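You operate a simulated robot arm through the tools that you are given. There is no shell and no other tool. Be economical: measure what you need, move in short steps, check, and stop when the job is done.

Carry out the task below with a simulated two-armed robot. There is one attempt and no reset: what you move stays moved.

TASK
Fetch the green bottle marked "pear" from the top of the green table and stand it on top of the grey block there. Open the top drawer, fetch the yellow peg and set it in the inside of the top drawer and shut the drawer again. Shut the vented drawer. Turn the yellow knob to 8. Push the fridge door shut. Take the green roll and leave it on the sink top. Open the green drawer, take the white scoop from the inside of the green drawer and put it on the grey sheet and shut the drawer again. Any order will do. Set down upright: green bottle, green roll.

It is judged by the outcome, as a careful person would: the job done as asked, and still so three seconds after it is handed in. It fails if anything else is knocked over, pushed out of place, dropped, spilled or broken. Flat cloth is picked up by pressing the open fingertips on it (5 to 10 N) and closing them slowly along it; thin cloth reads only 2 to 8 mm in the jaws.

THE ROBOT
Two 7-joint arms with three-finger grippers on one trunk, on a base that drives. Base frame: it is fixed to the floor where the robot stands at the start and does not move with it; the origin is under the middle of the robot, x ahead of it, y to its left, z up; the surface under the hand at the start is at about z = 0.8. Readings come in m, degrees, newtons and seconds.
The left shoulder is at the start at [0.07, 0.146, 1.238], the right one opposite. With the tool pointing down near the work surface each hand reaches from about 0.1 to 0.66 m from the robot's upright axis, wherever it stands, measured 20 degrees to its own side. Places, roughly: fridge door [-4, 4.6, 0.8]; green bottle [0.5, 0, 1]; green drawer [-4.6, 4.9, 0.7]; green roll (6x6x11 cm) [-4.5, 4.9, 0.9]; grey block (15x8x6 cm) [0.6, 0.4, 0.8]; grey sheet [-6.25, 1.25, 0.75]; inside of the top drawer [-5.9, 3.4, 0.6]; sink top [-5.3, 4.8, 0.9]; top drawer [-5.8, 3.4, 0.6]; vented drawer [-2.4, 1, 0.4]; white scoop (11x4x3 cm) [-4.5, 4.9, 0.7]; yellow knob [-4.5, -0.8, 1]; yellow peg (2x9x3 cm) [-2.3, 1.2, 0.9]. Payload 2.2 kg a hand.
Tool frame (each hand has its own): the origin (TCP) lies between the finger pads and is the grasp point; the fingertips stand 0.028 m ahead of it; z points along the fingers, y is the line along which they close. Largest opening 0.102 m; the body of the gripper starts 0.071 m behind the TCP.
Orientation is that of the tool frame in the base frame, as a unit quaternion [x, y, z, w]. With the fingers straight down and closing along the base's y, the tool's x points along the base's -x, its y along +y and its z along -z.

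THE INTERFACE
- The arms move only by the tool nudge_tool. It takes "left_commands", "right_commands" or both (then of equal length, played together; a hand with none holds still); each is a list of rows, each an object of numbers (a shift or turn left out is 0, a gripper value left out holds the last): "dx", "dy", "dz": the shift along the base's x, y, z in units of 20 mm (1.0 is 20 mm); "ax", "ay", "az": the turn, a rotation vector about the base's x, y, z in units of 4 degrees (1.0 is 4 degrees); "hand": the opening, from 0 (shut) to 1 (fully open). In form: [{"dx": .., "dy": .., "dz": .., "ax": .., "ay": .., "az": .., "hand": ..}, ...]. A call has 1 to 20 rows; each row shifts and turns the commanded pose from where the row before left it. A call with a number of a shift or a turn outside -1 to 1 is refused whole. Rows are played at 5 a second. More than 0.05 m and 8.6 degrees between two rows, or a gripper value outside its range, and nothing of the call is played. A pose out of reach is approached as far as the arm can. The call stops where the force on the tool passes 40 N (or 10 N more than at its start, if that is more) or the arm is blocked; 0.2 s more then pass. The fingers move at their own pace and stop on an object; they squeeze with about 34 N. The grip force told is the motor's: it shows also when the fingers shut on nothing. Time passes only in rows, and 0.2 s behind the last, so rows that do not move let the fingers close. The reply holds the time, the measured pose of the TCP, the force on the tool along the base axes, the opening and the grip force, in the units named above and with some noise, with the torque about the TCP (base axes, N m) and any sound that the robot's microphone picked up.
- Cameras (640 x 400 px; columns grow to the right, rows downward): "scene" is now at [0.1319, 0.0017, 1.4543]; the picture's right is [0.01, -1.00, 0.00], its down [-0.69, -0.01, -0.72] and it looks along [0.72, 0.01, -0.69] (base axes); focal length 267 px, centre (320, 200). "left" rides on the left gripper at [0.072, 0.038, -0.086] in its tool frame; the picture's right is [-0.46, 0.89, 0.00], its down [-0.60, -0.32, -0.73] and it looks along [-0.65, -0.34, 0.68] (tool axes); focal length 256 px, centre (320, 200). "right" rides on the right gripper at [0.069, 0.044, -0.086] in its tool frame; the picture's right is [-0.53, 0.85, 0.00], its down [-0.58, -0.36, -0.73] and it looks along [-0.62, -0.39, 0.68] (tool axes); focal length 256 px, centre (320, 200). There is no depth. A picture from a camera that has moved, and an enlarged one, comes with that camera's place and axes in the base frame and with its lens.
- capture(camera): a new picture of that camera. No time passes.
- raise_lower(by): slides the trunk up (or, below 0, down) by that many m; the arms and the scene camera ride with it, the base frame stays. It gives what a move gives, with no picture.
- steer(legs): drives the robot by 1 to 6 legs, each [ahead, left, turn to the left] in m, m and degrees, along the robot's own axes; the way and the turn of a leg run together, so that a leg with both is an arc; at most 1.5 m and 180 degrees a leg. The arms and the cameras ride along, it lands a little off, and it stops where it bumps. It gives what a move gives.
- pan_tilt(pan, tilt): turns the head with the scene camera to pan (to the left, within 86 degrees either way) and tilt (down, from -29 to 69), counted from straight ahead of the robot. It gives what a move gives.
- zoom(camera, box): a new picture of the part [left, top, right, bottom] of that camera's present view, enlarged. No time passes.
- hand_in(): hands the job in; it is judged then, once.

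Go step by step. Nothing tells you exact positions but the pictures and the camera data: compare them with the known pose of the tool, close in by small moves and look again before you grip or let go. The budget is 217 turns and 212 pictures, counting those below and the enlarged ones. Unless the task says otherwise, let go and move clear before handing in.

The tools are called after "Request:" by a JSON object that holds its "api" and its "payload". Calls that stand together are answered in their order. nudge_tool: Moves the arms, as the interface text tells. Its arguments: {"type":"object","properties":{"left_commands":{"type":"array","items":{"type":"object","properties":{"dx":{"type":"number"},"dy":{"type":"number"},"dz":{"type":"number"},"ax":{"type":"number"},"ay":{"type":"number"},"az":{"type":"number"},"hand":{"type":"number"}}}},"right_commands":{"type":"array","items":{"type":"object","properties":{"dx":{"type":"number"},"dy":{"type":"number"},"dz":{"type":"number"},"ax":{"type":"number"},"ay":{"type":"number"},"az":{"type":"number"},"hand":{"type":"number"}}}}},"required":[]} The other tools are called the same way: raise_lower (by) slides the trunk up or down; steer (legs) drives the base; pan_tilt (pan, tilt) turns the head that bears the scene camera; capture (camera) takes a picture; zoom (camera, box) takes an enlarged picture of a part of a camera's view; hand_in () hands the job in.

At the start:

```text
clock: 0.0
left_eef_pos: [0.432, 0.2041, 1.1586]
left_orientation: [0.0, 1.0, -0.001, -0.001]
left_force: [0.0, 0.3, 0.4]
left_torque: [-0.01, 0.03, 0.0]
left_grip_width: 0.1018
left_finger_force: 0.0
right_eef_pos: [0.4641, -0.1717, 1.1555]
right_orientation: [0.001, 1.0, 0.001, 0.001]
right_force: [0.9, -0.4, 0.1]
right_torque: [-0.01, 0.02, 0.03]
right_grip_width: 0.1019
right_finger_force: 0.1
trunk travel left (down, up): [-0.775, 0.165]
robot x, y, heading: [0.0043, 0.0005, 0.2]
head pan, tilt: [0.6, 43.8]
```

scene: 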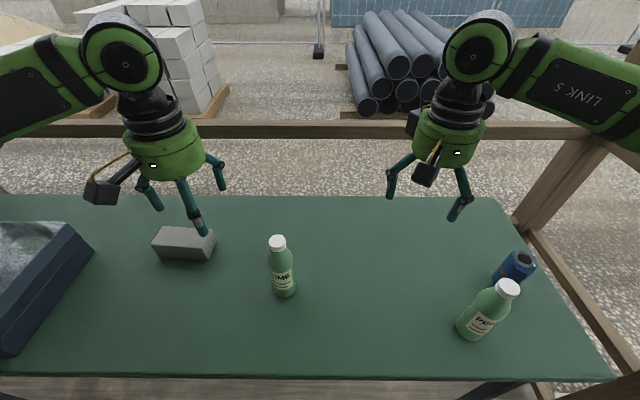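
right: 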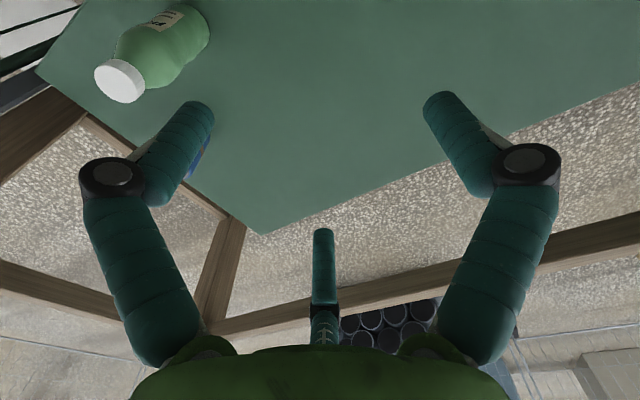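
left: 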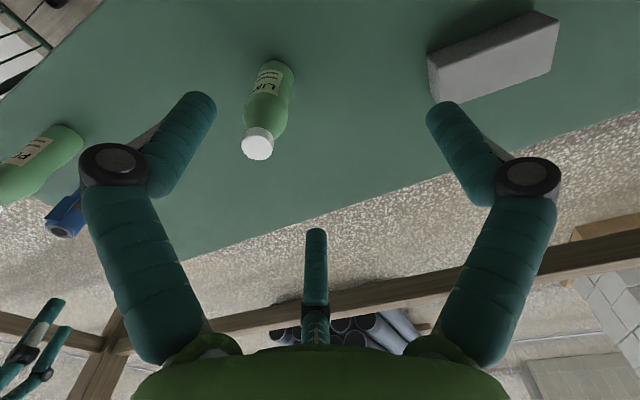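

Two green bottles stand on the table, one near the middle reading like "LIME" and one at the right. I'll read both labels before doing anything.

Request:
{"api": "zoom", "payload": {"camera": "scene", "box": [430, 230, 590, 360]}}

Request:
{"api": "zoom", "payload": {"camera": "scene", "box": [140, 210, 320, 320]}}

```text
3.08 times, centred on (510, 295) of scene
camera zoom: at [0.1319, 0.0017, 1.4543], right [0.01, -1.0, 0.0], down [-0.69, -0.01, -0.72], along [0.72, 0.01, -0.69], focal length 821 px, centre (-265, -92)
```

zoom: 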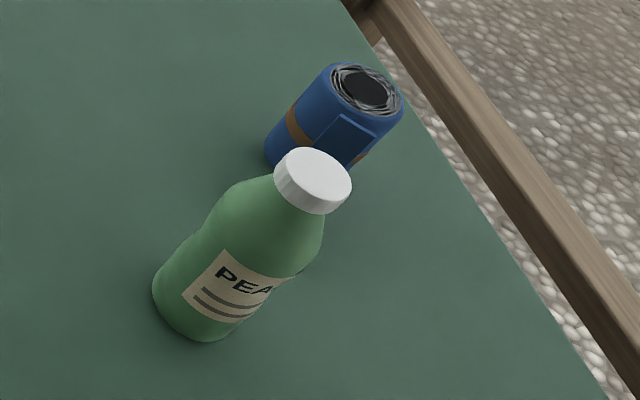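

```text
3.56 times, centred on (230, 265) of scene
camera zoom: at [0.1319, 0.0017, 1.4543], right [0.01, -1.0, 0.0], down [-0.69, -0.01, -0.72], along [0.72, 0.01, -0.69], focal length 949 px, centre (640, -31)
```

zoom: 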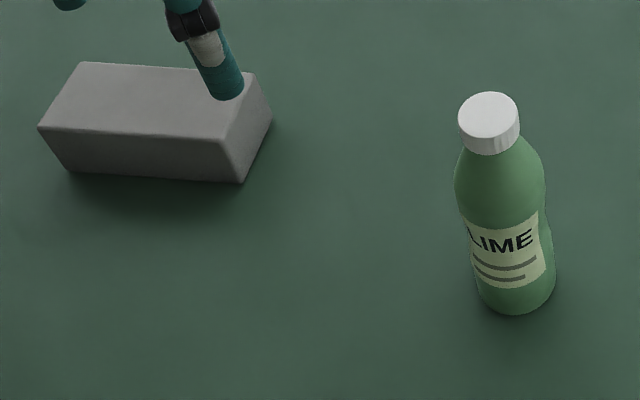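

The PEAR bottle is on the right, at about (0.383, -0.36) with its cap top near z = 0.99. The grey block is at about (0.593, 0.395). I'll move the right hand above the PEAR bottle.

Request:
{"api": "nudge_tool", "payload": {"right_commands": [{"dx": -0.4, "dy": -0.94, "hand": 1}, {"dx": -0.4, "dy": -0.94}, {"dx": -0.4, "dy": -0.94}, {"dx": -0.4, "dy": -0.94}, {"dx": -0.4, "dy": -0.94}, {"dx": -0.4, "dy": -0.94}, {"dx": -0.4, "dy": -0.94}, {"dx": -0.4, "dy": -0.94}, {"dx": -0.4, "dy": -0.94}, {"dx": -0.4, "dy": -0.94}, {"dz": -0.9}, {"dz": -0.9}]}}

Request:
{"api": "capture", "payload": {"camera": "right"}}

Request:
{"api": "capture", "payload": {"camera": "scene"}}

```text
clock: 2.6
left_eef_pos: [0.4322, 0.2028, 1.158]
left_orientation: [0.0, 1.0, -0.001, 0.0]
left_force: [0.6, 0.1, 0.7]
left_torque: [-0.03, -0.02, -0.02]
left_grip_width: 0.1017
left_finger_force: 0.1
right_eef_pos: [0.3837, -0.3611, 1.1208]
right_orientation: [0.0, 1.0, 0.001, 0.0]
right_force: [0.1, 0.1, 0.6]
right_torque: [0.0, -0.02, 0.02]
right_grip_width: 0.1017
right_finger_force: 0.1
trunk travel left (down, up): [-0.775, 0.165]
robot x, y, heading: [-0.0, -0.0024, 0.2]
head pan, tilt: [0.6, 43.8]
```

```text
206 pictures are left
camera right: at [0.3164, -0.3175, 1.2066], right [0.53, 0.85, 0.0], down [0.58, -0.36, 0.73], along [0.62, -0.39, -0.68], focal length 256 px, centre (320, 200)
```

right: 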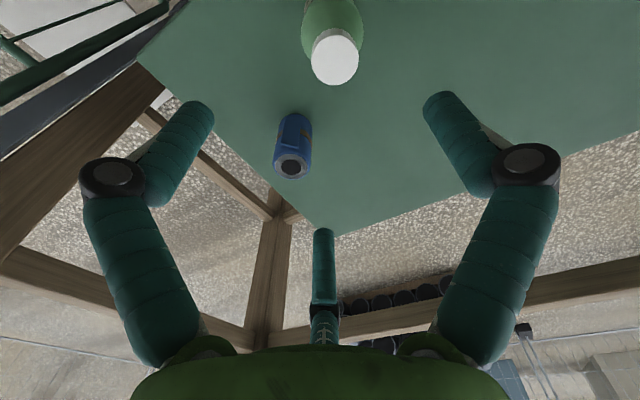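

```text
205 pictures are left
camera scene: at [0.1321, 0.0014, 1.4543], right [0.01, -1.0, 0.0], down [-0.69, -0.01, -0.72], along [0.72, 0.01, -0.69], focal length 267 px, centre (320, 200)
```

scene: 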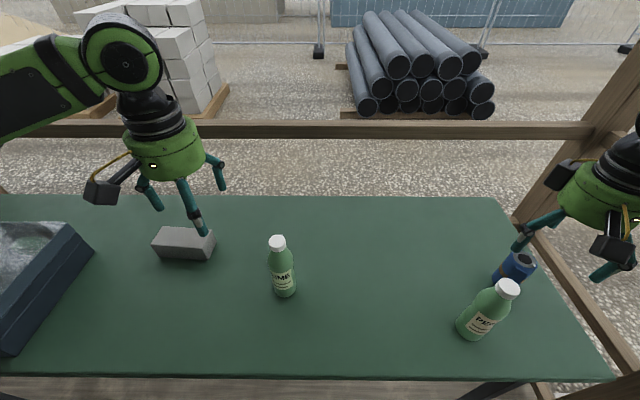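

The wrist view puts the cap at about (0.380, -0.346). The gripper shows three finger shapes, so I'll close the empty left hand to see how they close while I centre the right hand and lower it partway.

Request:
{"api": "nudge_tool", "payload": {"right_commands": [{"dx": -0.1, "dy": 0.4}, {"dx": -0.1, "dy": 0.35}, {"dz": -0.8}, {"dz": -0.8}, {"dz": -0.4}], "left_commands": [{"hand": 0}, {}, {}, {}, {}]}}

Request:
{"api": "capture", "payload": {"camera": "right"}}

Request:
{"api": "capture", "payload": {"camera": "left"}}

```text
clock: 3.8
left_eef_pos: [0.4308, 0.2029, 1.1579]
left_orientation: [0.0, 1.0, -0.001, -0.001]
left_force: [-0.5, 0.6, -0.2]
left_torque: [0.01, 0.01, 0.0]
left_grip_width: 0.002
left_finger_force: 31.6
right_eef_pos: [0.3803, -0.3447, 1.0796]
right_orientation: [0.0, 1.0, 0.0, 0.0]
right_force: [0.9, -0.5, 0.6]
right_torque: [0.0, -0.01, 0.01]
right_grip_width: 0.1018
right_finger_force: 0.1
trunk travel left (down, up): [-0.775, 0.165]
robot x, y, heading: [-0.0003, -0.0024, -0.1]
head pan, tilt: [0.6, 43.8]
```

```text
204 pictures are left
camera right: at [0.3131, -0.3019, 1.1662], right [0.53, 0.85, 0.0], down [0.58, -0.36, 0.73], along [0.62, -0.39, -0.68], focal length 256 px, centre (320, 200)
```

right: 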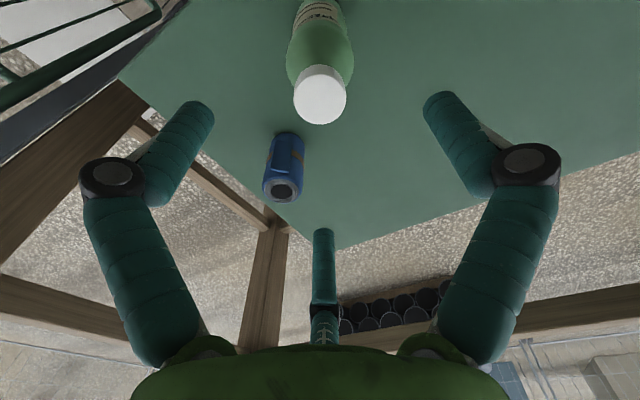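

```text
203 pictures are left
camera left: at [0.3583, 0.2416, 1.2447], right [0.46, 0.89, 0.0], down [0.6, -0.32, 0.73], along [0.65, -0.34, -0.68], focal length 256 px, centre (320, 200)
```

left: 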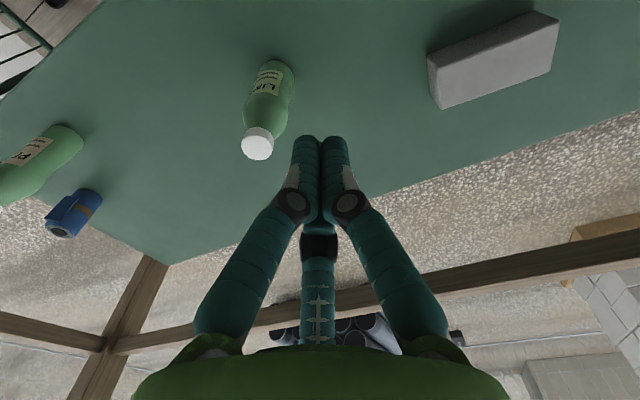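

The fingers close evenly on the TCP and the hand is centred on the cap. I'll lower it and grip the cap.

Request:
{"api": "nudge_tool", "payload": {"right_commands": [{"dz": -1}, {"dz": -1}, {"dz": -1}, {"dz": -1}, {"dz": -0.9}, {}, {"hand": 0}, {}, {}, {}], "left_commands": [{"hand": 1}, {}, {}, {}, {}, {}, {}, {}, {}, {}]}}

Request:
{"api": "capture", "payload": {"camera": "right"}}

Request:
{"api": "zoom", "payload": {"camera": "scene", "box": [420, 150, 640, 350]}}

```text
clock: 6.0
left_eef_pos: [0.4297, 0.2045, 1.1591]
left_orientation: [0.0, 1.0, -0.003, 0.0]
left_force: [-0.7, 0.0, -0.5]
left_torque: [0.01, 0.0, 0.04]
left_grip_width: 0.1019
left_finger_force: 0.1
right_eef_pos: [0.3811, -0.3449, 0.985]
right_orientation: [0.0, 1.0, -0.001, 0.002]
right_force: [2.9, 0.6, 14.5]
right_torque: [-0.15, -0.68, 0.02]
right_grip_width: 0.043
right_finger_force: 33.9
trunk travel left (down, up): [-0.775, 0.165]
robot x, y, heading: [0.0011, -0.0026, -0.1]
head pan, tilt: [0.6, 43.8]
```

```text
202 pictures are left
camera right: at [0.3131, -0.3012, 1.0705], right [0.53, 0.85, 0.0], down [0.57, -0.36, 0.73], along [0.62, -0.39, -0.68], focal length 256 px, centre (320, 200)
```

right: 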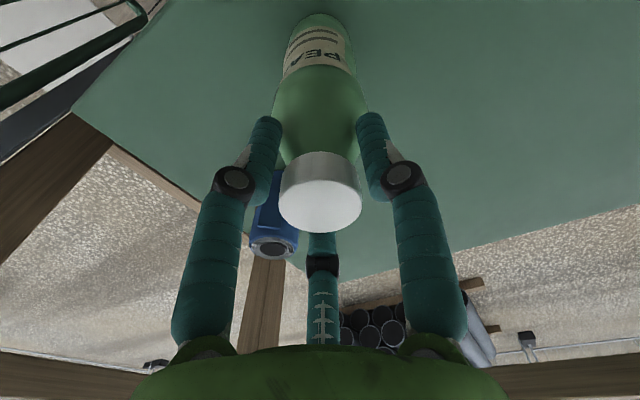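

```text
2.00 times, centred on (530, 250) of scene
camera zoom: at [0.1308, 0.0033, 1.4545], right [0.01, -1.0, 0.0], down [-0.69, -0.01, -0.72], along [0.72, 0.01, -0.69], focal length 534 px, centre (-100, 100)
```

zoom: 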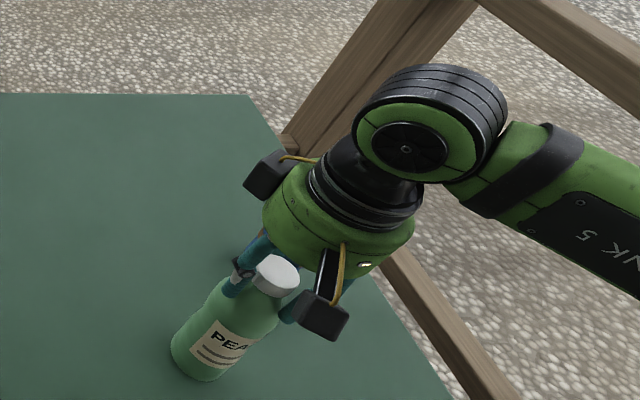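

The cap is gripped at 43 mm. I'll lift the bottle clear, then look left before sliding the base that way.

Request:
{"api": "nudge_tool", "payload": {"right_commands": [{"dz": 0.5}, {"dz": 1}, {"dz": 1}, {"dz": 1}, {"dz": 1}, {"dz": 1}, {"dz": 1}, {"dz": 1}, {"dz": 1}, {"dz": 1}, {"dz": 1}, {"dz": 0.5}]}}

Request:
{"api": "pan_tilt", "payload": {"pan": 50, "tilt": 35}}

Request:
{"api": "capture", "payload": {"camera": "scene"}}

Request:
{"api": "capture", "payload": {"camera": "right"}}

```text
clock: 8.6
left_eef_pos: [0.4309, 0.2033, 1.1592]
left_orientation: [-0.001, 1.0, -0.001, 0.0]
left_force: [-0.6, 0.2, 0.5]
left_torque: [0.01, 0.01, -0.02]
left_grip_width: 0.1022
left_finger_force: 0.0
right_eef_pos: [0.3803, -0.3459, 1.2024]
right_orientation: [-0.001, 1.0, 0.0, -0.001]
right_force: [-0.3, -0.6, -1.2]
right_torque: [-0.01, 0.02, -0.01]
right_grip_width: 0.0427
right_finger_force: 33.5
trunk travel left (down, up): [-0.775, 0.165]
robot x, y, heading: [-0.0004, 0.0006, -0.1]
head pan, tilt: [0.6, 43.8]
```

```text
clock: 9.8
left_eef_pos: [0.4313, 0.2027, 1.1584]
left_orientation: [-0.001, 1.0, -0.001, -0.002]
left_force: [0.5, 0.1, 0.8]
left_torque: [-0.03, -0.02, 0.01]
left_grip_width: 0.1021
left_finger_force: 0.0
right_eef_pos: [0.3803, -0.3453, 1.2029]
right_orientation: [0.0, 1.0, 0.0, 0.0]
right_force: [0.5, -0.2, -0.6]
right_torque: [0.04, 0.02, 0.02]
right_grip_width: 0.0426
right_finger_force: 34.4
trunk travel left (down, up): [-0.775, 0.165]
robot x, y, heading: [-0.0002, 0.001, -0.0]
head pan, tilt: [50.0, 35.0]
```

```text
200 pictures are left
camera scene: at [0.1063, 0.0683, 1.4673], right [0.77, -0.64, 0.0], down [-0.37, -0.44, -0.82], along [0.53, 0.63, -0.57], focal length 267 px, centre (320, 200)
```

scene: 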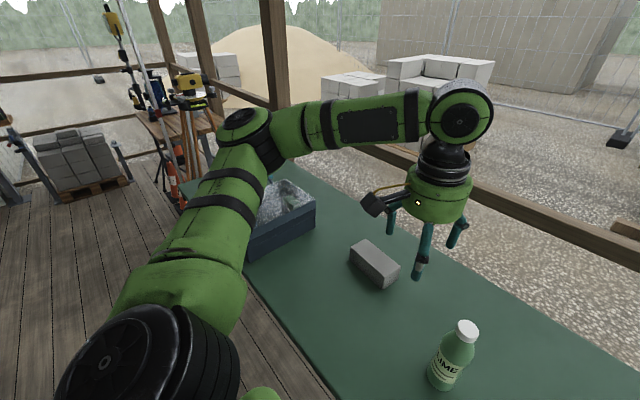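

```text
199 pictures are left
camera right: at [0.3128, -0.3025, 1.2891], right [0.53, 0.85, 0.0], down [0.58, -0.36, 0.73], along [0.62, -0.39, -0.68], focal length 256 px, centre (320, 200)
```

right: 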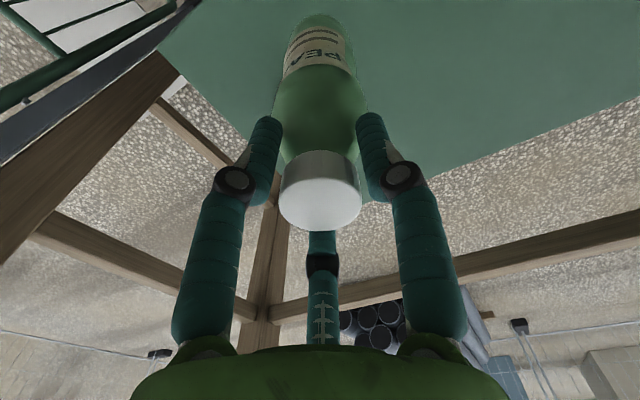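

The way left is clear. I'll slide the base 0.45 m left and look again.

Request:
{"api": "steer", "payload": {"legs": [[0, 0.45, 0]]}}

Request:
{"api": "pan_tilt", "payload": {"pan": 0, "tilt": 44}}

Request:
{"api": "capture", "payload": {"camera": "scene"}}

```text
clock: 12.5
left_eef_pos: [0.4322, 0.6569, 1.159]
left_orientation: [0.0, 1.0, -0.001, 0.0]
left_force: [0.1, 0.1, 1.1]
left_torque: [0.0, 0.0, 0.0]
left_grip_width: 0.102
left_finger_force: 0.0
right_eef_pos: [0.3798, 0.1065, 1.2024]
right_orientation: [0.001, 1.0, 0.001, 0.0]
right_force: [0.5, -0.7, 0.5]
right_torque: [0.02, -0.01, -0.02]
right_grip_width: 0.0424
right_finger_force: 34.6
trunk travel left (down, up): [-0.775, 0.165]
robot x, y, heading: [-0.0025, 0.4555, -0.0]
head pan, tilt: [50.0, 35.0]
```

```text
clock: 13.7
left_eef_pos: [0.4312, 0.6571, 1.1592]
left_orientation: [0.001, 1.0, 0.0, 0.001]
left_force: [0.4, -0.4, -0.1]
left_torque: [0.0, 0.03, -0.02]
left_grip_width: 0.1018
left_finger_force: 0.0
right_eef_pos: [0.3806, 0.1078, 1.2025]
right_orientation: [0.0, 1.0, 0.001, 0.0]
right_force: [-0.6, -1.4, -0.6]
right_torque: [0.0, 0.01, 0.01]
right_grip_width: 0.0421
right_finger_force: 34.6
trunk travel left (down, up): [-0.775, 0.165]
robot x, y, heading: [-0.0008, 0.4535, -0.2]
head pan, tilt: [0.0, 44.0]
```

```text
198 pictures are left
camera scene: at [0.1321, 0.4556, 1.454], right [0.0, -1.0, 0.0], down [-0.69, 0.0, -0.72], along [0.72, 0.0, -0.69], focal length 267 px, centre (320, 200)
```

scene: 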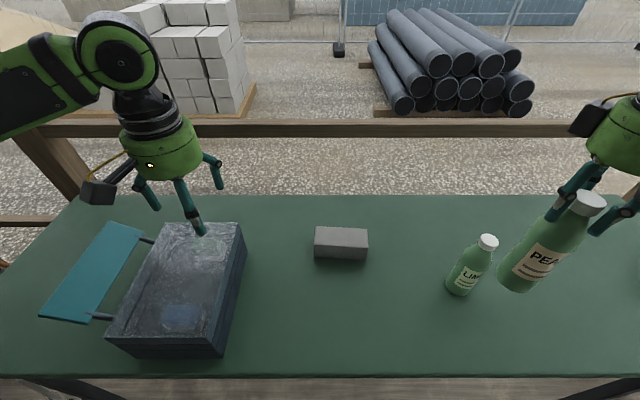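

Request:
{"api": "zoom", "payload": {"camera": "scene", "box": [290, 200, 400, 275]}}

```text
5.33 times, centred on (345, 238) of scene
camera zoom: at [0.1321, 0.4556, 1.454], right [0.0, -1.0, 0.0], down [-0.69, 0.0, -0.72], along [0.72, 0.0, -0.69], focal length 1424 px, centre (187, 0)
```

zoom: 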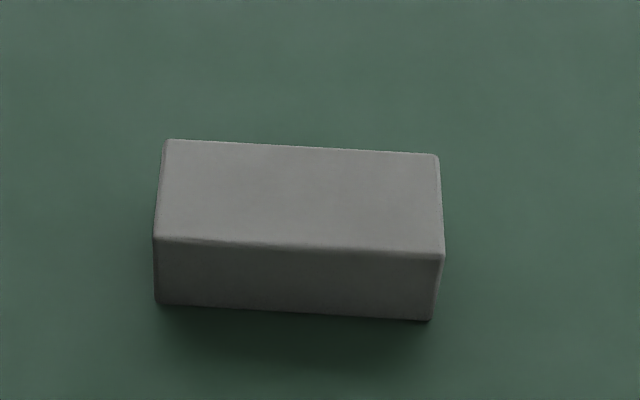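

The block's top centre is at about (0.604, 0.395). I'll carry the bottle there at height.

Request:
{"api": "nudge_tool", "payload": {"right_commands": [{"dy": 0.96}, {"dy": 0.96}, {"dy": 0.96}, {"dy": 0.96}, {"dy": 0.96}, {"dy": 0.96}, {"dy": 0.96}, {"dy": 0.96}, {"dy": 0.96, "dx": 0.93}, {"dy": 0.96, "dx": 0.93}, {"dy": 0.96, "dx": 0.93}, {"dy": 0.96, "dx": 0.93}, {"dy": 0.96, "dx": 0.93}, {"dy": 0.96, "dx": 0.93}, {"dy": 0.92, "dx": 0.93}, {"dx": 0.93}, {"dx": 0.93}, {"dx": 0.93}, {"dx": 0.93}, {"dx": 0.93}]}}

Request:
{"api": "capture", "payload": {"camera": "scene"}}

Request:
{"api": "capture", "payload": {"camera": "right"}}

```text
clock: 17.9
left_eef_pos: [0.4322, 0.6606, 1.1585]
left_orientation: [0.0, 1.0, -0.001, 0.0]
left_force: [0.4, -0.2, -0.5]
left_torque: [-0.04, 0.01, 0.01]
left_grip_width: 0.1019
left_finger_force: 0.1
right_eef_pos: [0.6027, 0.3978, 1.2016]
right_orientation: [-0.002, 1.0, 0.0, 0.0]
right_force: [-1.0, 0.5, -0.4]
right_torque: [-0.01, -0.02, 0.0]
right_grip_width: 0.0418
right_finger_force: 34.3
trunk travel left (down, up): [-0.775, 0.165]
robot x, y, heading: [0.0006, 0.4529, -0.2]
head pan, tilt: [0.0, 44.0]
```

```text
196 pictures are left
camera scene: at [0.1321, 0.4581, 1.4539], right [0.0, -1.0, 0.0], down [-0.69, 0.0, -0.72], along [0.72, 0.0, -0.69], focal length 267 px, centre (320, 200)
```

scene: 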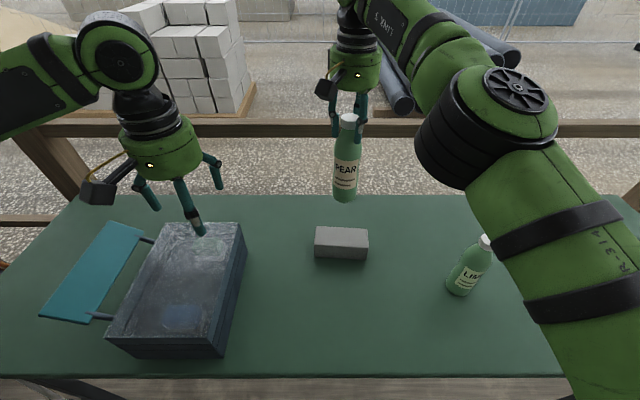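

```text
195 pictures are left
camera right: at [0.5349, 0.442, 1.2881], right [0.53, 0.85, 0.0], down [0.58, -0.36, 0.73], along [0.62, -0.39, -0.68], focal length 256 px, centre (320, 200)
```

right: 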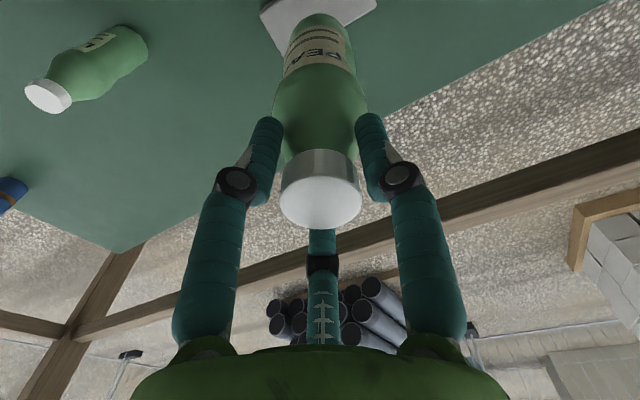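

The bottle is over the block. I'll lower it close and check.

Request:
{"api": "nudge_tool", "payload": {"right_commands": [{"dz": -1, "dy": -0.1}, {"dz": -1}, {"dz": -1}, {"dz": -1}, {"dz": -1}, {"dz": -1}, {"dz": -0.8}]}}

Request:
{"api": "zoom", "payload": {"camera": "scene", "box": [260, 100, 440, 280]}}

```text
clock: 19.5
left_eef_pos: [0.4317, 0.6576, 1.1581]
left_orientation: [0.001, 1.0, -0.001, -0.001]
left_force: [0.4, -1.5, -0.4]
left_torque: [0.04, 0.03, 0.01]
left_grip_width: 0.102
left_finger_force: 0.0
right_eef_pos: [0.6039, 0.3922, 1.0669]
right_orientation: [0.001, 1.0, 0.0, 0.0]
right_force: [0.2, 0.0, 0.5]
right_torque: [-0.01, 0.03, 0.02]
right_grip_width: 0.0418
right_finger_force: 34.2
trunk travel left (down, up): [-0.775, 0.165]
robot x, y, heading: [0.0005, 0.456, -0.1]
head pan, tilt: [0.0, 44.0]
```

```text
2.22 times, centred on (350, 190) of scene
camera zoom: at [0.1325, 0.4554, 1.4539], right [0.0, -1.0, 0.0], down [-0.69, 0.0, -0.72], along [0.72, 0.0, -0.69], focal length 593 px, centre (253, 222)
```

zoom: 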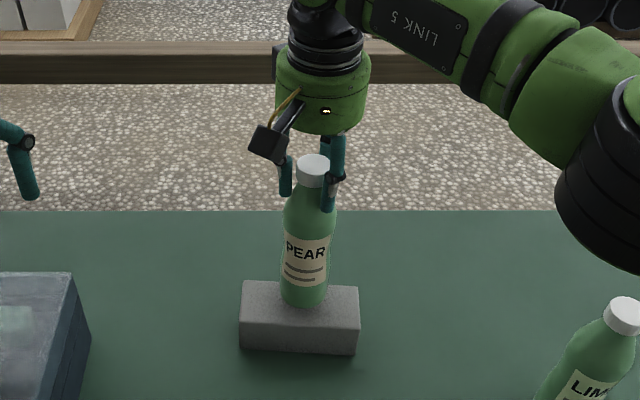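

It is centred over the block, about 2 cm up. I'll lower it until I feel contact.

Request:
{"api": "nudge_tool", "payload": {"right_commands": [{"dz": -0.4}, {"dz": -0.3}, {"dz": -0.2}, {}]}}

```text
clock: 20.5
left_eef_pos: [0.4321, 0.658, 1.1583]
left_orientation: [0.001, 1.0, 0.0, 0.0]
left_force: [0.3, -0.5, -0.1]
left_torque: [0.02, 0.0, 0.0]
left_grip_width: 0.1021
left_finger_force: 0.0
right_eef_pos: [0.6036, 0.393, 1.0493]
right_orientation: [0.001, 1.0, 0.0, 0.0]
right_force: [-0.8, -0.3, 0.4]
right_torque: [-0.01, 0.0, 0.0]
right_grip_width: 0.0415
right_finger_force: 34.1
trunk travel left (down, up): [-0.775, 0.165]
robot x, y, heading: [0.0025, 0.4562, -0.1]
head pan, tilt: [0.0, 44.0]
```

Request:
{"api": "nudge_tool", "payload": {"right_commands": [{"dz": -0.1}, {"dz": -0.1}, {"dz": -0.1}, {}]}}

Request:
{"api": "zoom", "payload": {"camera": "scene", "box": [290, 130, 400, 270]}}

```text
clock: 21.5
left_eef_pos: [0.4283, 0.6575, 1.1604]
left_orientation: [0.001, 1.0, -0.001, 0.001]
left_force: [-1.2, 0.0, -0.3]
left_torque: [-0.02, 0.0, -0.02]
left_grip_width: 0.102
left_finger_force: 0.1
right_eef_pos: [0.6018, 0.3923, 1.0482]
right_orientation: [0.0, 1.0, 0.0, 0.004]
right_force: [2.6, -2.1, 25.4]
right_torque: [-0.32, -0.35, 0.05]
right_grip_width: 0.0415
right_finger_force: 33.9
trunk travel left (down, up): [-0.775, 0.165]
robot x, y, heading: [0.0011, 0.4552, -0.2]
head pan, tilt: [0.0, 44.0]
```

```text
2.86 times, centred on (345, 200) of scene
camera zoom: at [0.1277, 0.4559, 1.4547], right [0.0, -1.0, 0.0], down [-0.69, 0.0, -0.72], along [0.72, 0.0, -0.69], focal length 763 px, centre (249, 200)
```

zoom: 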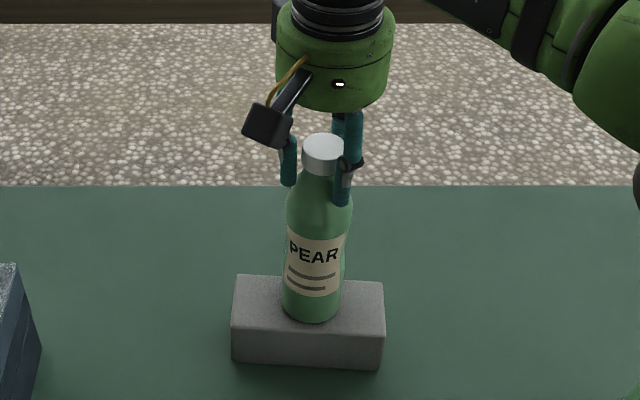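

It rests on the block. I'll ease off the push, open, and check while lifting.

Request:
{"api": "nudge_tool", "payload": {"right_commands": [{"dz": 0.15}, {}, {"hand": 0.5}, {"hand": 1}, {}, {"dz": 0.5}, {"dz": 1}, {"dz": 1}, {"dz": 1}, {"dz": 1}, {"dz": 1}, {"dz": 1}, {"dz": 1}]}}

Request:
{"api": "capture", "payload": {"camera": "scene"}}

```text
clock: 24.3
left_eef_pos: [0.4321, 0.6584, 1.1581]
left_orientation: [0.001, 1.0, -0.001, 0.0]
left_force: [-0.8, 0.4, -0.8]
left_torque: [-0.03, -0.02, -0.03]
left_grip_width: 0.1018
left_finger_force: 0.1
right_eef_pos: [0.6015, 0.3948, 1.198]
right_orientation: [0.001, 1.0, 0.001, 0.001]
right_force: [-0.1, 0.0, 0.2]
right_torque: [0.02, -0.02, 0.02]
right_grip_width: 0.102
right_finger_force: 0.1
trunk travel left (down, up): [-0.775, 0.165]
robot x, y, heading: [-0.0016, 0.4536, -0.0]
head pan, tilt: [0.0, 44.0]
```

```text
192 pictures are left
camera scene: at [0.1312, 0.4566, 1.454], right [0.0, -1.0, 0.0], down [-0.69, 0.0, -0.72], along [0.72, 0.0, -0.69], focal length 267 px, centre (320, 200)
```

scene: 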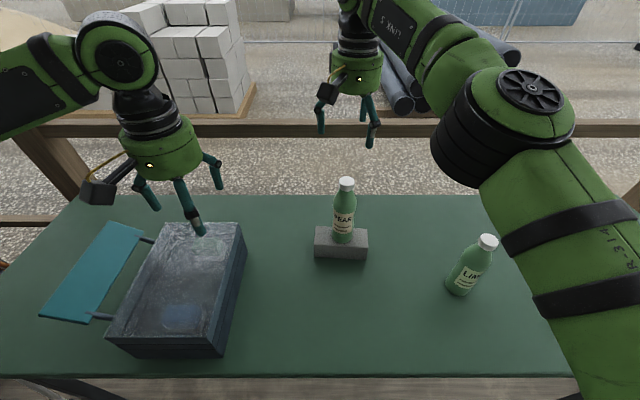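

The bottle stands on the block. I'll pull both hands in, look around, and start towards the places behind the robot.

Request:
{"api": "nudge_tool", "payload": {"right_commands": [{"dx": -0.9, "dz": 0.2}, {"dx": -0.9, "dz": 0.2}, {"dx": -0.9, "dy": -0.6}, {"dx": -0.9, "dy": -0.6}, {"dx": -0.9, "dy": -0.6}, {"dx": -0.9, "dy": -0.6}, {"dx": -0.9, "dy": -0.6}, {"dx": -0.9, "dy": -0.6}, {"dx": -0.9, "dy": -0.6}, {"dx": -0.9, "dy": -0.6}, {"dx": -0.9, "dy": -0.6}, {"dx": -0.9, "dy": -0.6}, {"dx": -0.9, "dy": -0.6}, {"dx": -0.9, "dy": -0.6}], "left_commands": [{"dx": -0.5}, {"dx": -0.5}, {"dx": -0.5}, {"dx": -0.5}, {"dx": -0.5}, {"dx": -0.5}, {"dx": -0.5}, {"dx": -0.5}, {}, {}, {}, {}, {}, {}]}}

Request:
{"api": "steer", "payload": {"legs": [[-0.5, 0, 0], [0, 0, 90]]}}

Request:
{"api": "pan_tilt", "payload": {"pan": 70, "tilt": 15}}

Request:
{"api": "capture", "payload": {"camera": "scene"}}

```text
clock: 27.3
left_eef_pos: [0.3522, 0.6554, 1.1585]
left_orientation: [0.001, 1.0, -0.001, 0.0]
left_force: [0.5, 0.2, 0.4]
left_torque: [-0.02, -0.04, -0.02]
left_grip_width: 0.102
left_finger_force: 0.1
right_eef_pos: [0.3507, 0.2507, 1.2043]
right_orientation: [0.001, 1.0, -0.001, 0.001]
right_force: [0.4, -1.1, 0.5]
right_torque: [0.04, 0.0, 0.0]
right_grip_width: 0.1019
right_finger_force: 0.0
trunk travel left (down, up): [-0.775, 0.165]
robot x, y, heading: [0.0026, 0.4526, -0.2]
head pan, tilt: [0.0, 44.0]
```

```text
clock: 34.0
left_eef_pos: [-0.6914, 0.8072, 1.1578]
left_orientation: [-0.703, 0.712, -0.001, 0.001]
left_force: [-0.8, 0.4, -0.3]
left_torque: [-0.01, -0.02, 0.0]
left_grip_width: 0.1019
left_finger_force: 0.0
right_eef_pos: [-0.2855, 0.8016, 1.2042]
right_orientation: [-0.702, 0.712, -0.001, 0.0]
right_force: [-0.1, -0.3, 0.2]
right_torque: [-0.01, 0.04, 0.0]
right_grip_width: 0.1019
right_finger_force: 0.0
trunk travel left (down, up): [-0.775, 0.165]
robot x, y, heading: [-0.4936, 0.4515, 89.1]
head pan, tilt: [0.0, 44.0]
```

```text
clock: 35.4
left_eef_pos: [-0.6918, 0.8071, 1.1585]
left_orientation: [-0.702, 0.712, 0.0, 0.001]
left_force: [-0.4, -0.5, 0.6]
left_torque: [0.02, -0.01, 0.02]
left_grip_width: 0.102
left_finger_force: 0.1
right_eef_pos: [-0.2858, 0.8011, 1.2049]
right_orientation: [-0.702, 0.712, 0.001, 0.0]
right_force: [-0.9, 0.1, 0.7]
right_torque: [0.0, 0.02, -0.05]
right_grip_width: 0.1018
right_finger_force: 0.1
trunk travel left (down, up): [-0.775, 0.165]
robot x, y, heading: [-0.4974, 0.4533, 89.2]
head pan, tilt: [70.0, 15.0]
```

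```text
191 pictures are left
camera scene: at [-0.5816, 0.5377, 1.4993], right [0.36, 0.93, 0.0], down [0.24, -0.09, -0.97], along [-0.9, 0.34, -0.26], focal length 267 px, centre (320, 200)
```

scene: 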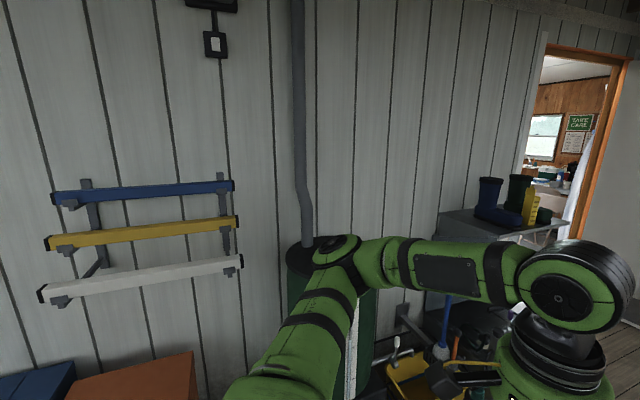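

There is a wall to the west, with a grey cabinet (probably the vented drawer and the peg) and a doorway to its right. I'll turn further to face it.

Request:
{"api": "steer", "payload": {"legs": [[0, 0, 70]]}}

Request:
{"api": "pan_tilt", "payload": {"pan": -10, "tilt": 20}}

Request:
{"api": "capture", "payload": {"camera": "scene"}}

```text
clock: 38.9
left_eef_pos: [-0.8938, 0.3828, 1.1583]
left_orientation: [0.985, -0.17, 0.0, -0.001]
left_force: [-0.1, -0.7, -0.5]
left_torque: [-0.02, 0.01, -0.02]
left_grip_width: 0.1018
left_finger_force: 0.1
right_eef_pos: [-0.7577, 0.7651, 1.2046]
right_orientation: [0.985, -0.172, 0.001, -0.001]
right_force: [0.1, -0.3, 0.3]
right_torque: [0.03, -0.01, 0.0]
right_grip_width: 0.1021
right_finger_force: 0.1
trunk travel left (down, up): [-0.775, 0.165]
robot x, y, heading: [-0.4955, 0.4539, 160.5]
head pan, tilt: [70.0, 15.0]
```

```text
clock: 40.4
left_eef_pos: [-0.8938, 0.3824, 1.1585]
left_orientation: [0.985, -0.17, 0.0, -0.001]
left_force: [-0.1, -0.7, -0.3]
left_torque: [-0.02, -0.02, -0.04]
left_grip_width: 0.1021
left_finger_force: 0.1
right_eef_pos: [-0.7575, 0.7643, 1.2043]
right_orientation: [0.985, -0.172, 0.0, 0.0]
right_force: [-0.8, 0.8, -0.7]
right_torque: [0.0, 0.04, -0.02]
right_grip_width: 0.102
right_finger_force: 0.0
trunk travel left (down, up): [-0.775, 0.165]
robot x, y, heading: [-0.4955, 0.4528, 160.1]
head pan, tilt: [-10.0, 20.0]
```

```text
190 pictures are left
camera scene: at [-0.623, 0.5174, 1.4912], right [0.5, 0.87, 0.0], down [0.3, -0.17, -0.94], along [-0.82, 0.47, -0.34], focal length 267 px, centre (320, 200)
```

scene: 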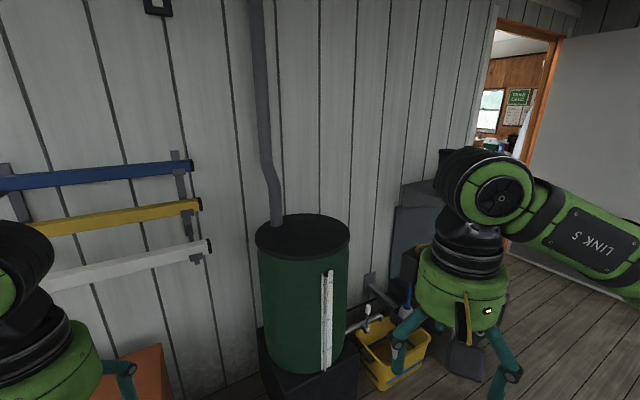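

The wall lies at about x = -1.95 and the remaining places are beyond it, inside. The doorway is at about y = 2.9 to 3.8. I'll turn to look along the way there.

Request:
{"api": "steer", "payload": {"legs": [[0, 0, -50]]}}

Request:
{"api": "pan_tilt", "payload": {"pan": 0, "tilt": 25}}

Request:
{"api": "capture", "payload": {"camera": "scene"}}

```text
clock: 43.1
left_eef_pos: [-0.8056, 0.7135, 1.1586]
left_orientation: [0.821, -0.572, 0.001, -0.001]
left_force: [0.3, -0.4, 0.5]
left_torque: [0.01, -0.02, 0.0]
left_grip_width: 0.102
left_finger_force: 0.0
right_eef_pos: [-0.4236, 0.8548, 1.2036]
right_orientation: [0.82, -0.572, 0.0, 0.0]
right_force: [-0.8, -0.5, -0.5]
right_torque: [0.02, 0.0, 0.04]
right_grip_width: 0.1019
right_finger_force: 0.0
trunk travel left (down, up): [-0.775, 0.165]
robot x, y, heading: [-0.4945, 0.4531, 110.5]
head pan, tilt: [-10.0, 20.0]
```

```text
clock: 43.8
left_eef_pos: [-0.8054, 0.7132, 1.1586]
left_orientation: [0.82, -0.572, 0.0, -0.001]
left_force: [0.1, 0.3, 0.2]
left_torque: [0.01, 0.01, 0.03]
left_grip_width: 0.102
left_finger_force: 0.1
right_eef_pos: [-0.4243, 0.8541, 1.2043]
right_orientation: [0.82, -0.572, 0.0, -0.001]
right_force: [-0.9, -0.2, -0.7]
right_torque: [0.01, -0.01, -0.02]
right_grip_width: 0.102
right_finger_force: 0.1
trunk travel left (down, up): [-0.775, 0.165]
robot x, y, heading: [-0.4955, 0.4534, 110.1]
head pan, tilt: [0.0, 25.0]
```

```text
189 pictures are left
camera scene: at [-0.5439, 0.5878, 1.4832], right [0.94, 0.34, 0.0], down [0.15, -0.4, -0.91], along [-0.31, 0.85, -0.42], focal length 267 px, centre (320, 200)
```

scene: 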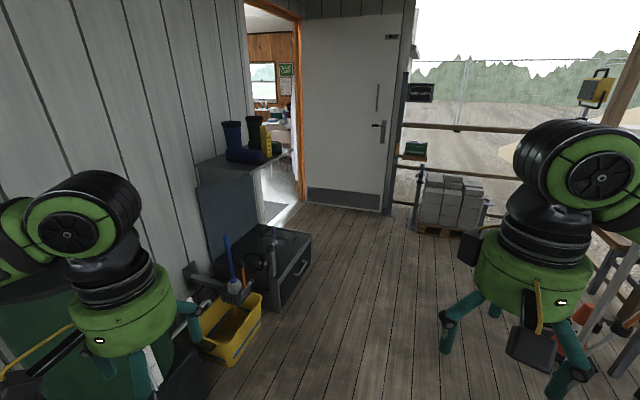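

The doorway is clear: the door is open towards me along y ≈ 3.45 and the opening spans y ≈ 2.5 to 3.4 at x ≈ -1.7. I'll drive north along x ≈ -0.6, then turn to face it.

Request:
{"api": "steer", "payload": {"legs": [[0, 0, -20.1], [1.3, 0.1, 0], [1.15, 0, 0], [0, 0, 90]]}}

Request:
{"api": "capture", "payload": {"camera": "scene"}}

```text
clock: 56.9
left_eef_pos: [-0.8008, 3.2544, 1.1574]
left_orientation: [0.713, -0.702, 0.001, 0.0]
left_force: [0.4, -0.3, -0.9]
left_torque: [-0.04, -0.02, 0.02]
left_grip_width: 0.1022
left_finger_force: 0.1
right_eef_pos: [-0.3949, 3.2602, 1.2038]
right_orientation: [0.712, -0.702, 0.001, 0.002]
right_force: [0.5, 0.4, 0.3]
right_torque: [-0.01, 0.06, 0.02]
right_grip_width: 0.1022
right_finger_force: 0.0
trunk travel left (down, up): [-0.775, 0.165]
robot x, y, heading: [-0.5928, 2.9043, 90.9]
head pan, tilt: [0.0, 25.0]
stopped in leg 3: the robot was blocked; the commanded pose is now the measured one
```

```text
188 pictures are left
camera scene: at [-0.5964, 3.0491, 1.4829], right [1.0, 0.01, 0.0], down [0.01, -0.42, -0.91], along [-0.01, 0.91, -0.42], focal length 267 px, centre (320, 200)
```

scene: 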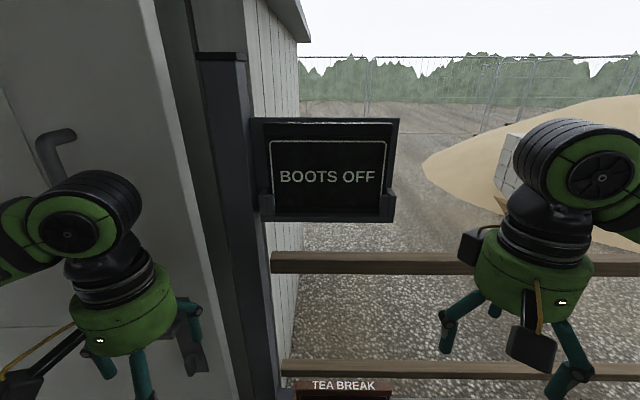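

The base was blocked at y ≈ 2.90. I'll back off a little and look down for the obstacle.

Request:
{"api": "steer", "payload": {"legs": [[-0.25, 0, 0]]}}

Request:
{"api": "pan_tilt", "payload": {"pan": 20, "tilt": 50}}

Request:
{"api": "capture", "payload": {"camera": "scene"}}

```text
clock: 58.8
left_eef_pos: [-0.7987, 3.0052, 1.1571]
left_orientation: [0.713, -0.701, 0.002, 0.0]
left_force: [-0.1, 0.1, -0.4]
left_torque: [0.02, 0.02, -0.02]
left_grip_width: 0.1018
left_finger_force: 0.0
right_eef_pos: [-0.3929, 3.0125, 1.2029]
right_orientation: [0.713, -0.701, 0.001, 0.001]
right_force: [-0.4, -0.1, -0.3]
right_torque: [0.01, 0.0, 0.02]
right_grip_width: 0.102
right_finger_force: 0.1
trunk travel left (down, up): [-0.775, 0.165]
robot x, y, heading: [-0.5888, 2.6541, 91.1]
head pan, tilt: [0.0, 25.0]
```

```text
clock: 59.6
left_eef_pos: [-0.7989, 3.003, 1.1575]
left_orientation: [0.714, -0.701, 0.0, -0.001]
left_force: [-0.4, -0.5, -0.3]
left_torque: [-0.01, -0.02, 0.05]
left_grip_width: 0.1018
left_finger_force: 0.0
right_eef_pos: [-0.3919, 3.0103, 1.2047]
right_orientation: [0.713, -0.701, 0.0, 0.0]
right_force: [-0.1, 0.9, -0.8]
right_torque: [-0.03, 0.03, 0.01]
right_grip_width: 0.1019
right_finger_force: 0.1
trunk travel left (down, up): [-0.775, 0.165]
robot x, y, heading: [-0.5909, 2.6552, 90.8]
head pan, tilt: [20.0, 50.0]
```

```text
187 pictures are left
camera scene: at [-0.6191, 2.778, 1.4457], right [0.93, 0.36, 0.0], down [0.27, -0.71, -0.64], along [-0.23, 0.6, -0.77], focal length 267 px, centre (320, 200)
```

scene: 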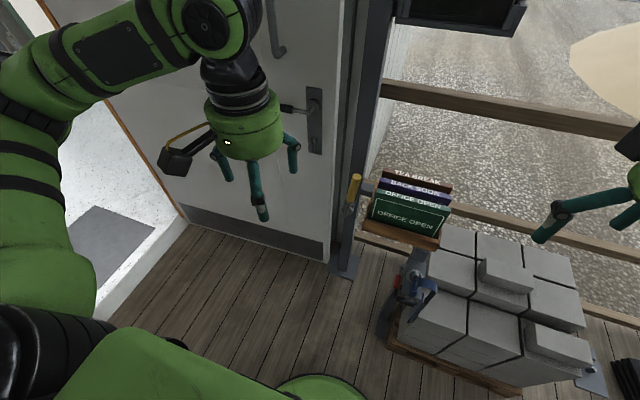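

The base had touched the block pile on the right, and nothing moved. I'll turn to face the doorway here and then shift over to line up.

Request:
{"api": "steer", "payload": {"legs": [[0, 0, 89.2], [0, -0.27, 0]]}}

Request:
{"api": "pan_tilt", "payload": {"pan": 0, "tilt": 25}}

Request:
{"api": "capture", "payload": {"camera": "scene"}}

```text
clock: 65.2
left_eef_pos: [-0.944, 2.7084, 1.16]
left_orientation: [1.0, -0.004, 0.0, 0.001]
left_force: [0.4, 0.7, -0.7]
left_torque: [-0.08, 0.02, -0.01]
left_grip_width: 0.1021
left_finger_force: 0.1
right_eef_pos: [-0.9414, 3.1149, 1.2055]
right_orientation: [1.0, -0.004, -0.001, 0.001]
right_force: [0.0, 0.7, -0.9]
right_torque: [-0.05, 0.01, 0.02]
right_grip_width: 0.1015
right_finger_force: 0.1
trunk travel left (down, up): [-0.775, 0.165]
robot x, y, heading: [-0.5932, 2.9041, 179.6]
head pan, tilt: [20.0, 50.0]
stopped in leg 2: the robot was blocked; the commanded pose is now the measured one
```

```text
clock: 66.1
left_eef_pos: [-0.9476, 2.7042, 1.1583]
left_orientation: [1.0, -0.004, 0.001, -0.001]
left_force: [-1.3, -0.2, -0.5]
left_torque: [0.01, -0.01, -0.02]
left_grip_width: 0.1018
left_finger_force: 0.1
right_eef_pos: [-0.9438, 3.1092, 1.2049]
right_orientation: [1.0, -0.005, 0.0, 0.0]
right_force: [0.1, 0.2, -0.1]
right_torque: [0.02, -0.03, 0.0]
right_grip_width: 0.102
right_finger_force: 0.1
trunk travel left (down, up): [-0.775, 0.165]
robot x, y, heading: [-0.5937, 2.9017, 179.7]
head pan, tilt: [0.0, 25.0]
```

```text
186 pictures are left
camera scene: at [-0.7369, 2.9049, 1.483], right [0.01, 1.0, 0.0], down [0.42, 0.0, -0.91], along [-0.91, 0.01, -0.42], focal length 267 px, centre (320, 200)
```

scene: 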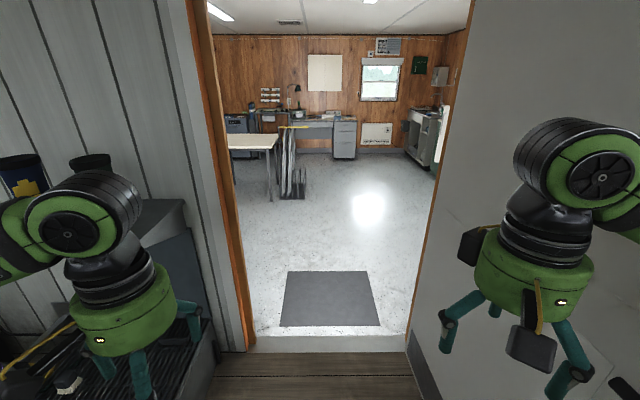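

The doorway opening spans y ≈ 2.49 to 3.45 and the room beyond is open. I'll stretch both hands forward and inward to narrow the arms.

Request:
{"api": "nudge_tool", "payload": {"left_commands": [{"dx": -0.96, "dy": 0.25, "hand": 0.2}, {"dx": -0.96, "dy": 0.25}, {"dx": -0.96, "dy": 0.25}, {"dx": -0.96, "dy": 0.25}, {"dx": -0.96, "dy": 0.25}, {"dx": -0.96, "dy": 0.25}, {"dx": -0.96, "dy": 0.25}, {"dx": -0.96, "dy": 0.25}, {"dx": -0.96, "dy": 0.25}, {"dx": -0.96, "dy": 0.25}, {"dx": -0.96, "dy": 0.25}, {"dx": -0.96, "dy": 0.25}, {"dx": -0.96, "dy": 0.25}, {"dx": -0.96, "dy": 0.25}], "right_commands": [{"dx": -0.96, "dy": -0.27, "hand": 0.2}, {"dx": -0.96, "dy": -0.27}, {"dx": -0.96, "dy": -0.27}, {"dx": -0.96, "dy": -0.27}, {"dx": -0.96, "dy": -0.27}, {"dx": -0.96, "dy": -0.27}, {"dx": -0.96, "dy": -0.27}, {"dx": -0.96, "dy": -0.27}, {"dx": -0.96, "dy": -0.27}, {"dx": -0.96, "dy": -0.27}, {"dx": -0.96, "dy": -0.27}, {"dx": -0.96, "dy": -0.27}, {"dx": -0.96, "dy": -0.27}, {"dx": -0.96, "dy": -0.27}]}}

Request:
{"api": "pan_tilt", "payload": {"pan": 0, "tilt": 60}}

Request:
{"api": "capture", "payload": {"camera": "scene"}}

```text
clock: 69.1
left_eef_pos: [-1.2178, 2.7728, 1.1546]
left_orientation: [1.0, -0.003, 0.002, 0.0]
left_force: [-0.6, -0.9, -0.1]
left_torque: [0.03, -0.02, 0.02]
left_grip_width: 0.0202
left_finger_force: 0.0
right_eef_pos: [-1.2098, 3.0345, 1.2034]
right_orientation: [1.0, -0.003, 0.0, 0.0]
right_force: [0.8, 0.6, 0.6]
right_torque: [0.01, -0.02, 0.02]
right_grip_width: 0.0205
right_finger_force: 0.0
trunk travel left (down, up): [-0.775, 0.165]
robot x, y, heading: [-0.5954, 2.9056, 179.7]
head pan, tilt: [0.0, 25.0]
```

```text
clock: 70.2
left_eef_pos: [-1.2171, 2.7745, 1.1561]
left_orientation: [1.0, -0.004, 0.001, 0.0]
left_force: [0.3, -0.6, -0.1]
left_torque: [0.01, -0.01, 0.01]
left_grip_width: 0.0204
left_finger_force: 0.0
right_eef_pos: [-1.2101, 3.0357, 1.2014]
right_orientation: [1.0, -0.004, 0.0, 0.001]
right_force: [0.0, 0.2, 0.2]
right_torque: [0.0, 0.0, -0.01]
right_grip_width: 0.0204
right_finger_force: 0.1
trunk travel left (down, up): [-0.775, 0.165]
robot x, y, heading: [-0.5951, 2.9072, 179.5]
head pan, tilt: [0.0, 60.0]
```

```text
185 pictures are left
camera scene: at [-0.7111, 2.906, 1.4331], right [0.01, 1.0, 0.0], down [0.87, -0.01, -0.5], along [-0.5, 0.0, -0.87], focal length 267 px, centre (320, 200)
```

scene: 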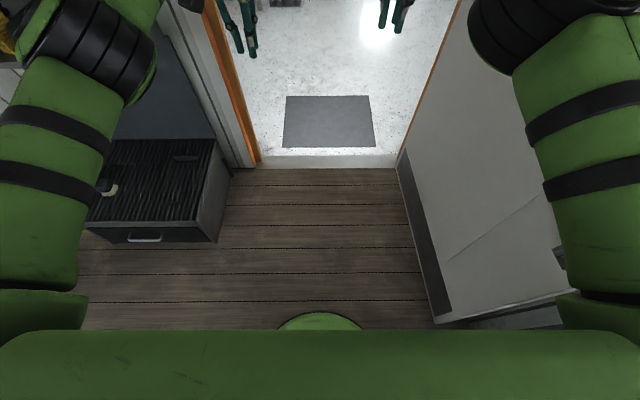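

The elbows are about ±0.42 m wide and the door half-width is 0.475. I'll stretch the arms further to narrow them more.

Request:
{"api": "nudge_tool", "payload": {"left_commands": [{"dx": -1}, {"dx": -1}, {"dx": -1}, {"dx": -1}, {"dx": -1}, {"dx": -1}], "right_commands": [{"dx": -1}, {"dx": -1}, {"dx": -1}, {"dx": -1}, {"dx": -1}, {"dx": -1}]}}

Request:
{"api": "capture", "payload": {"camera": "scene"}}

```text
clock: 71.5
left_eef_pos: [-1.228, 2.7665, 1.1538]
left_orientation: [1.0, -0.003, 0.001, -0.001]
left_force: [1.1, 0.0, -0.6]
left_torque: [-0.02, 0.0, -0.01]
left_grip_width: 0.0202
left_finger_force: 0.0
left hand out of reach, approached as far as the arm can: row 1, 2, 3, 4, 5, 6
right_eef_pos: [-1.2108, 3.035, 1.2021]
right_orientation: [1.0, -0.003, -0.001, 0.001]
right_force: [-0.3, -0.3, 0.6]
right_torque: [0.05, -0.04, 0.01]
right_grip_width: 0.0203
right_finger_force: 0.1
right hand out of reach, approached as far as the arm can: row 1, 2, 3, 4, 5, 6
trunk travel left (down, up): [-0.775, 0.165]
robot x, y, heading: [-0.5954, 2.9056, 179.4]
head pan, tilt: [0.0, 60.0]
```

```text
184 pictures are left
camera scene: at [-0.7109, 2.9059, 1.4331], right [0.01, 1.0, 0.0], down [0.87, -0.01, -0.5], along [-0.5, 0.0, -0.87], focal length 267 px, centre (320, 200)
```

scene: 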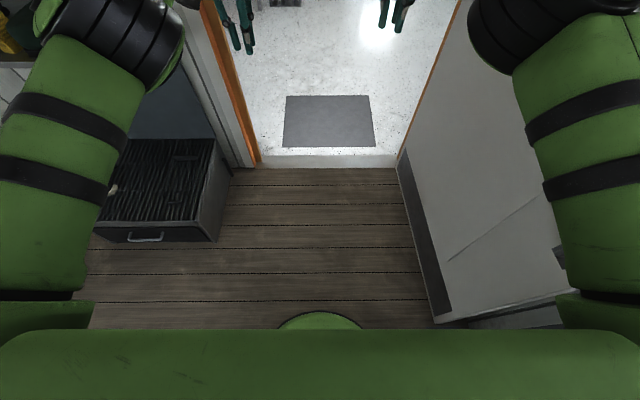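

I'm at the reach limit and the arms fit. I'll move up, centre on the doorway, and check.

Request:
{"api": "steer", "payload": {"legs": [[0.4, 0, 0.4], [0, -0.06, 0]]}}

Request:
{"api": "capture", "payload": {"camera": "scene"}}

```text
clock: 74.6
left_eef_pos: [-1.6261, 2.813, 1.1541]
left_orientation: [1.0, 0.003, 0.001, -0.002]
left_force: [-0.2, -1.0, 0.1]
left_torque: [0.07, -0.01, -0.02]
left_grip_width: 0.0207
left_finger_force: 0.0
right_eef_pos: [-1.6102, 3.0823, 1.2033]
right_orientation: [1.0, 0.002, -0.001, -0.001]
right_force: [0.3, -0.8, 0.8]
right_torque: [0.12, 0.02, -0.04]
right_grip_width: 0.0205
right_finger_force: 0.1
trunk travel left (down, up): [-0.775, 0.165]
robot x, y, heading: [-0.993, 2.9603, -179.8]
head pan, tilt: [0.0, 60.0]
```

```text
183 pictures are left
camera scene: at [-1.109, 2.9575, 1.4331], right [0.0, 1.0, 0.01], down [0.87, 0.0, -0.5], along [-0.5, 0.0, -0.87], focal length 267 px, centre (320, 200)
```

scene: 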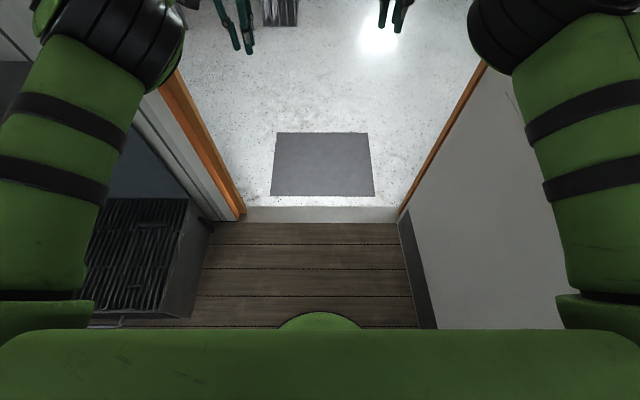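

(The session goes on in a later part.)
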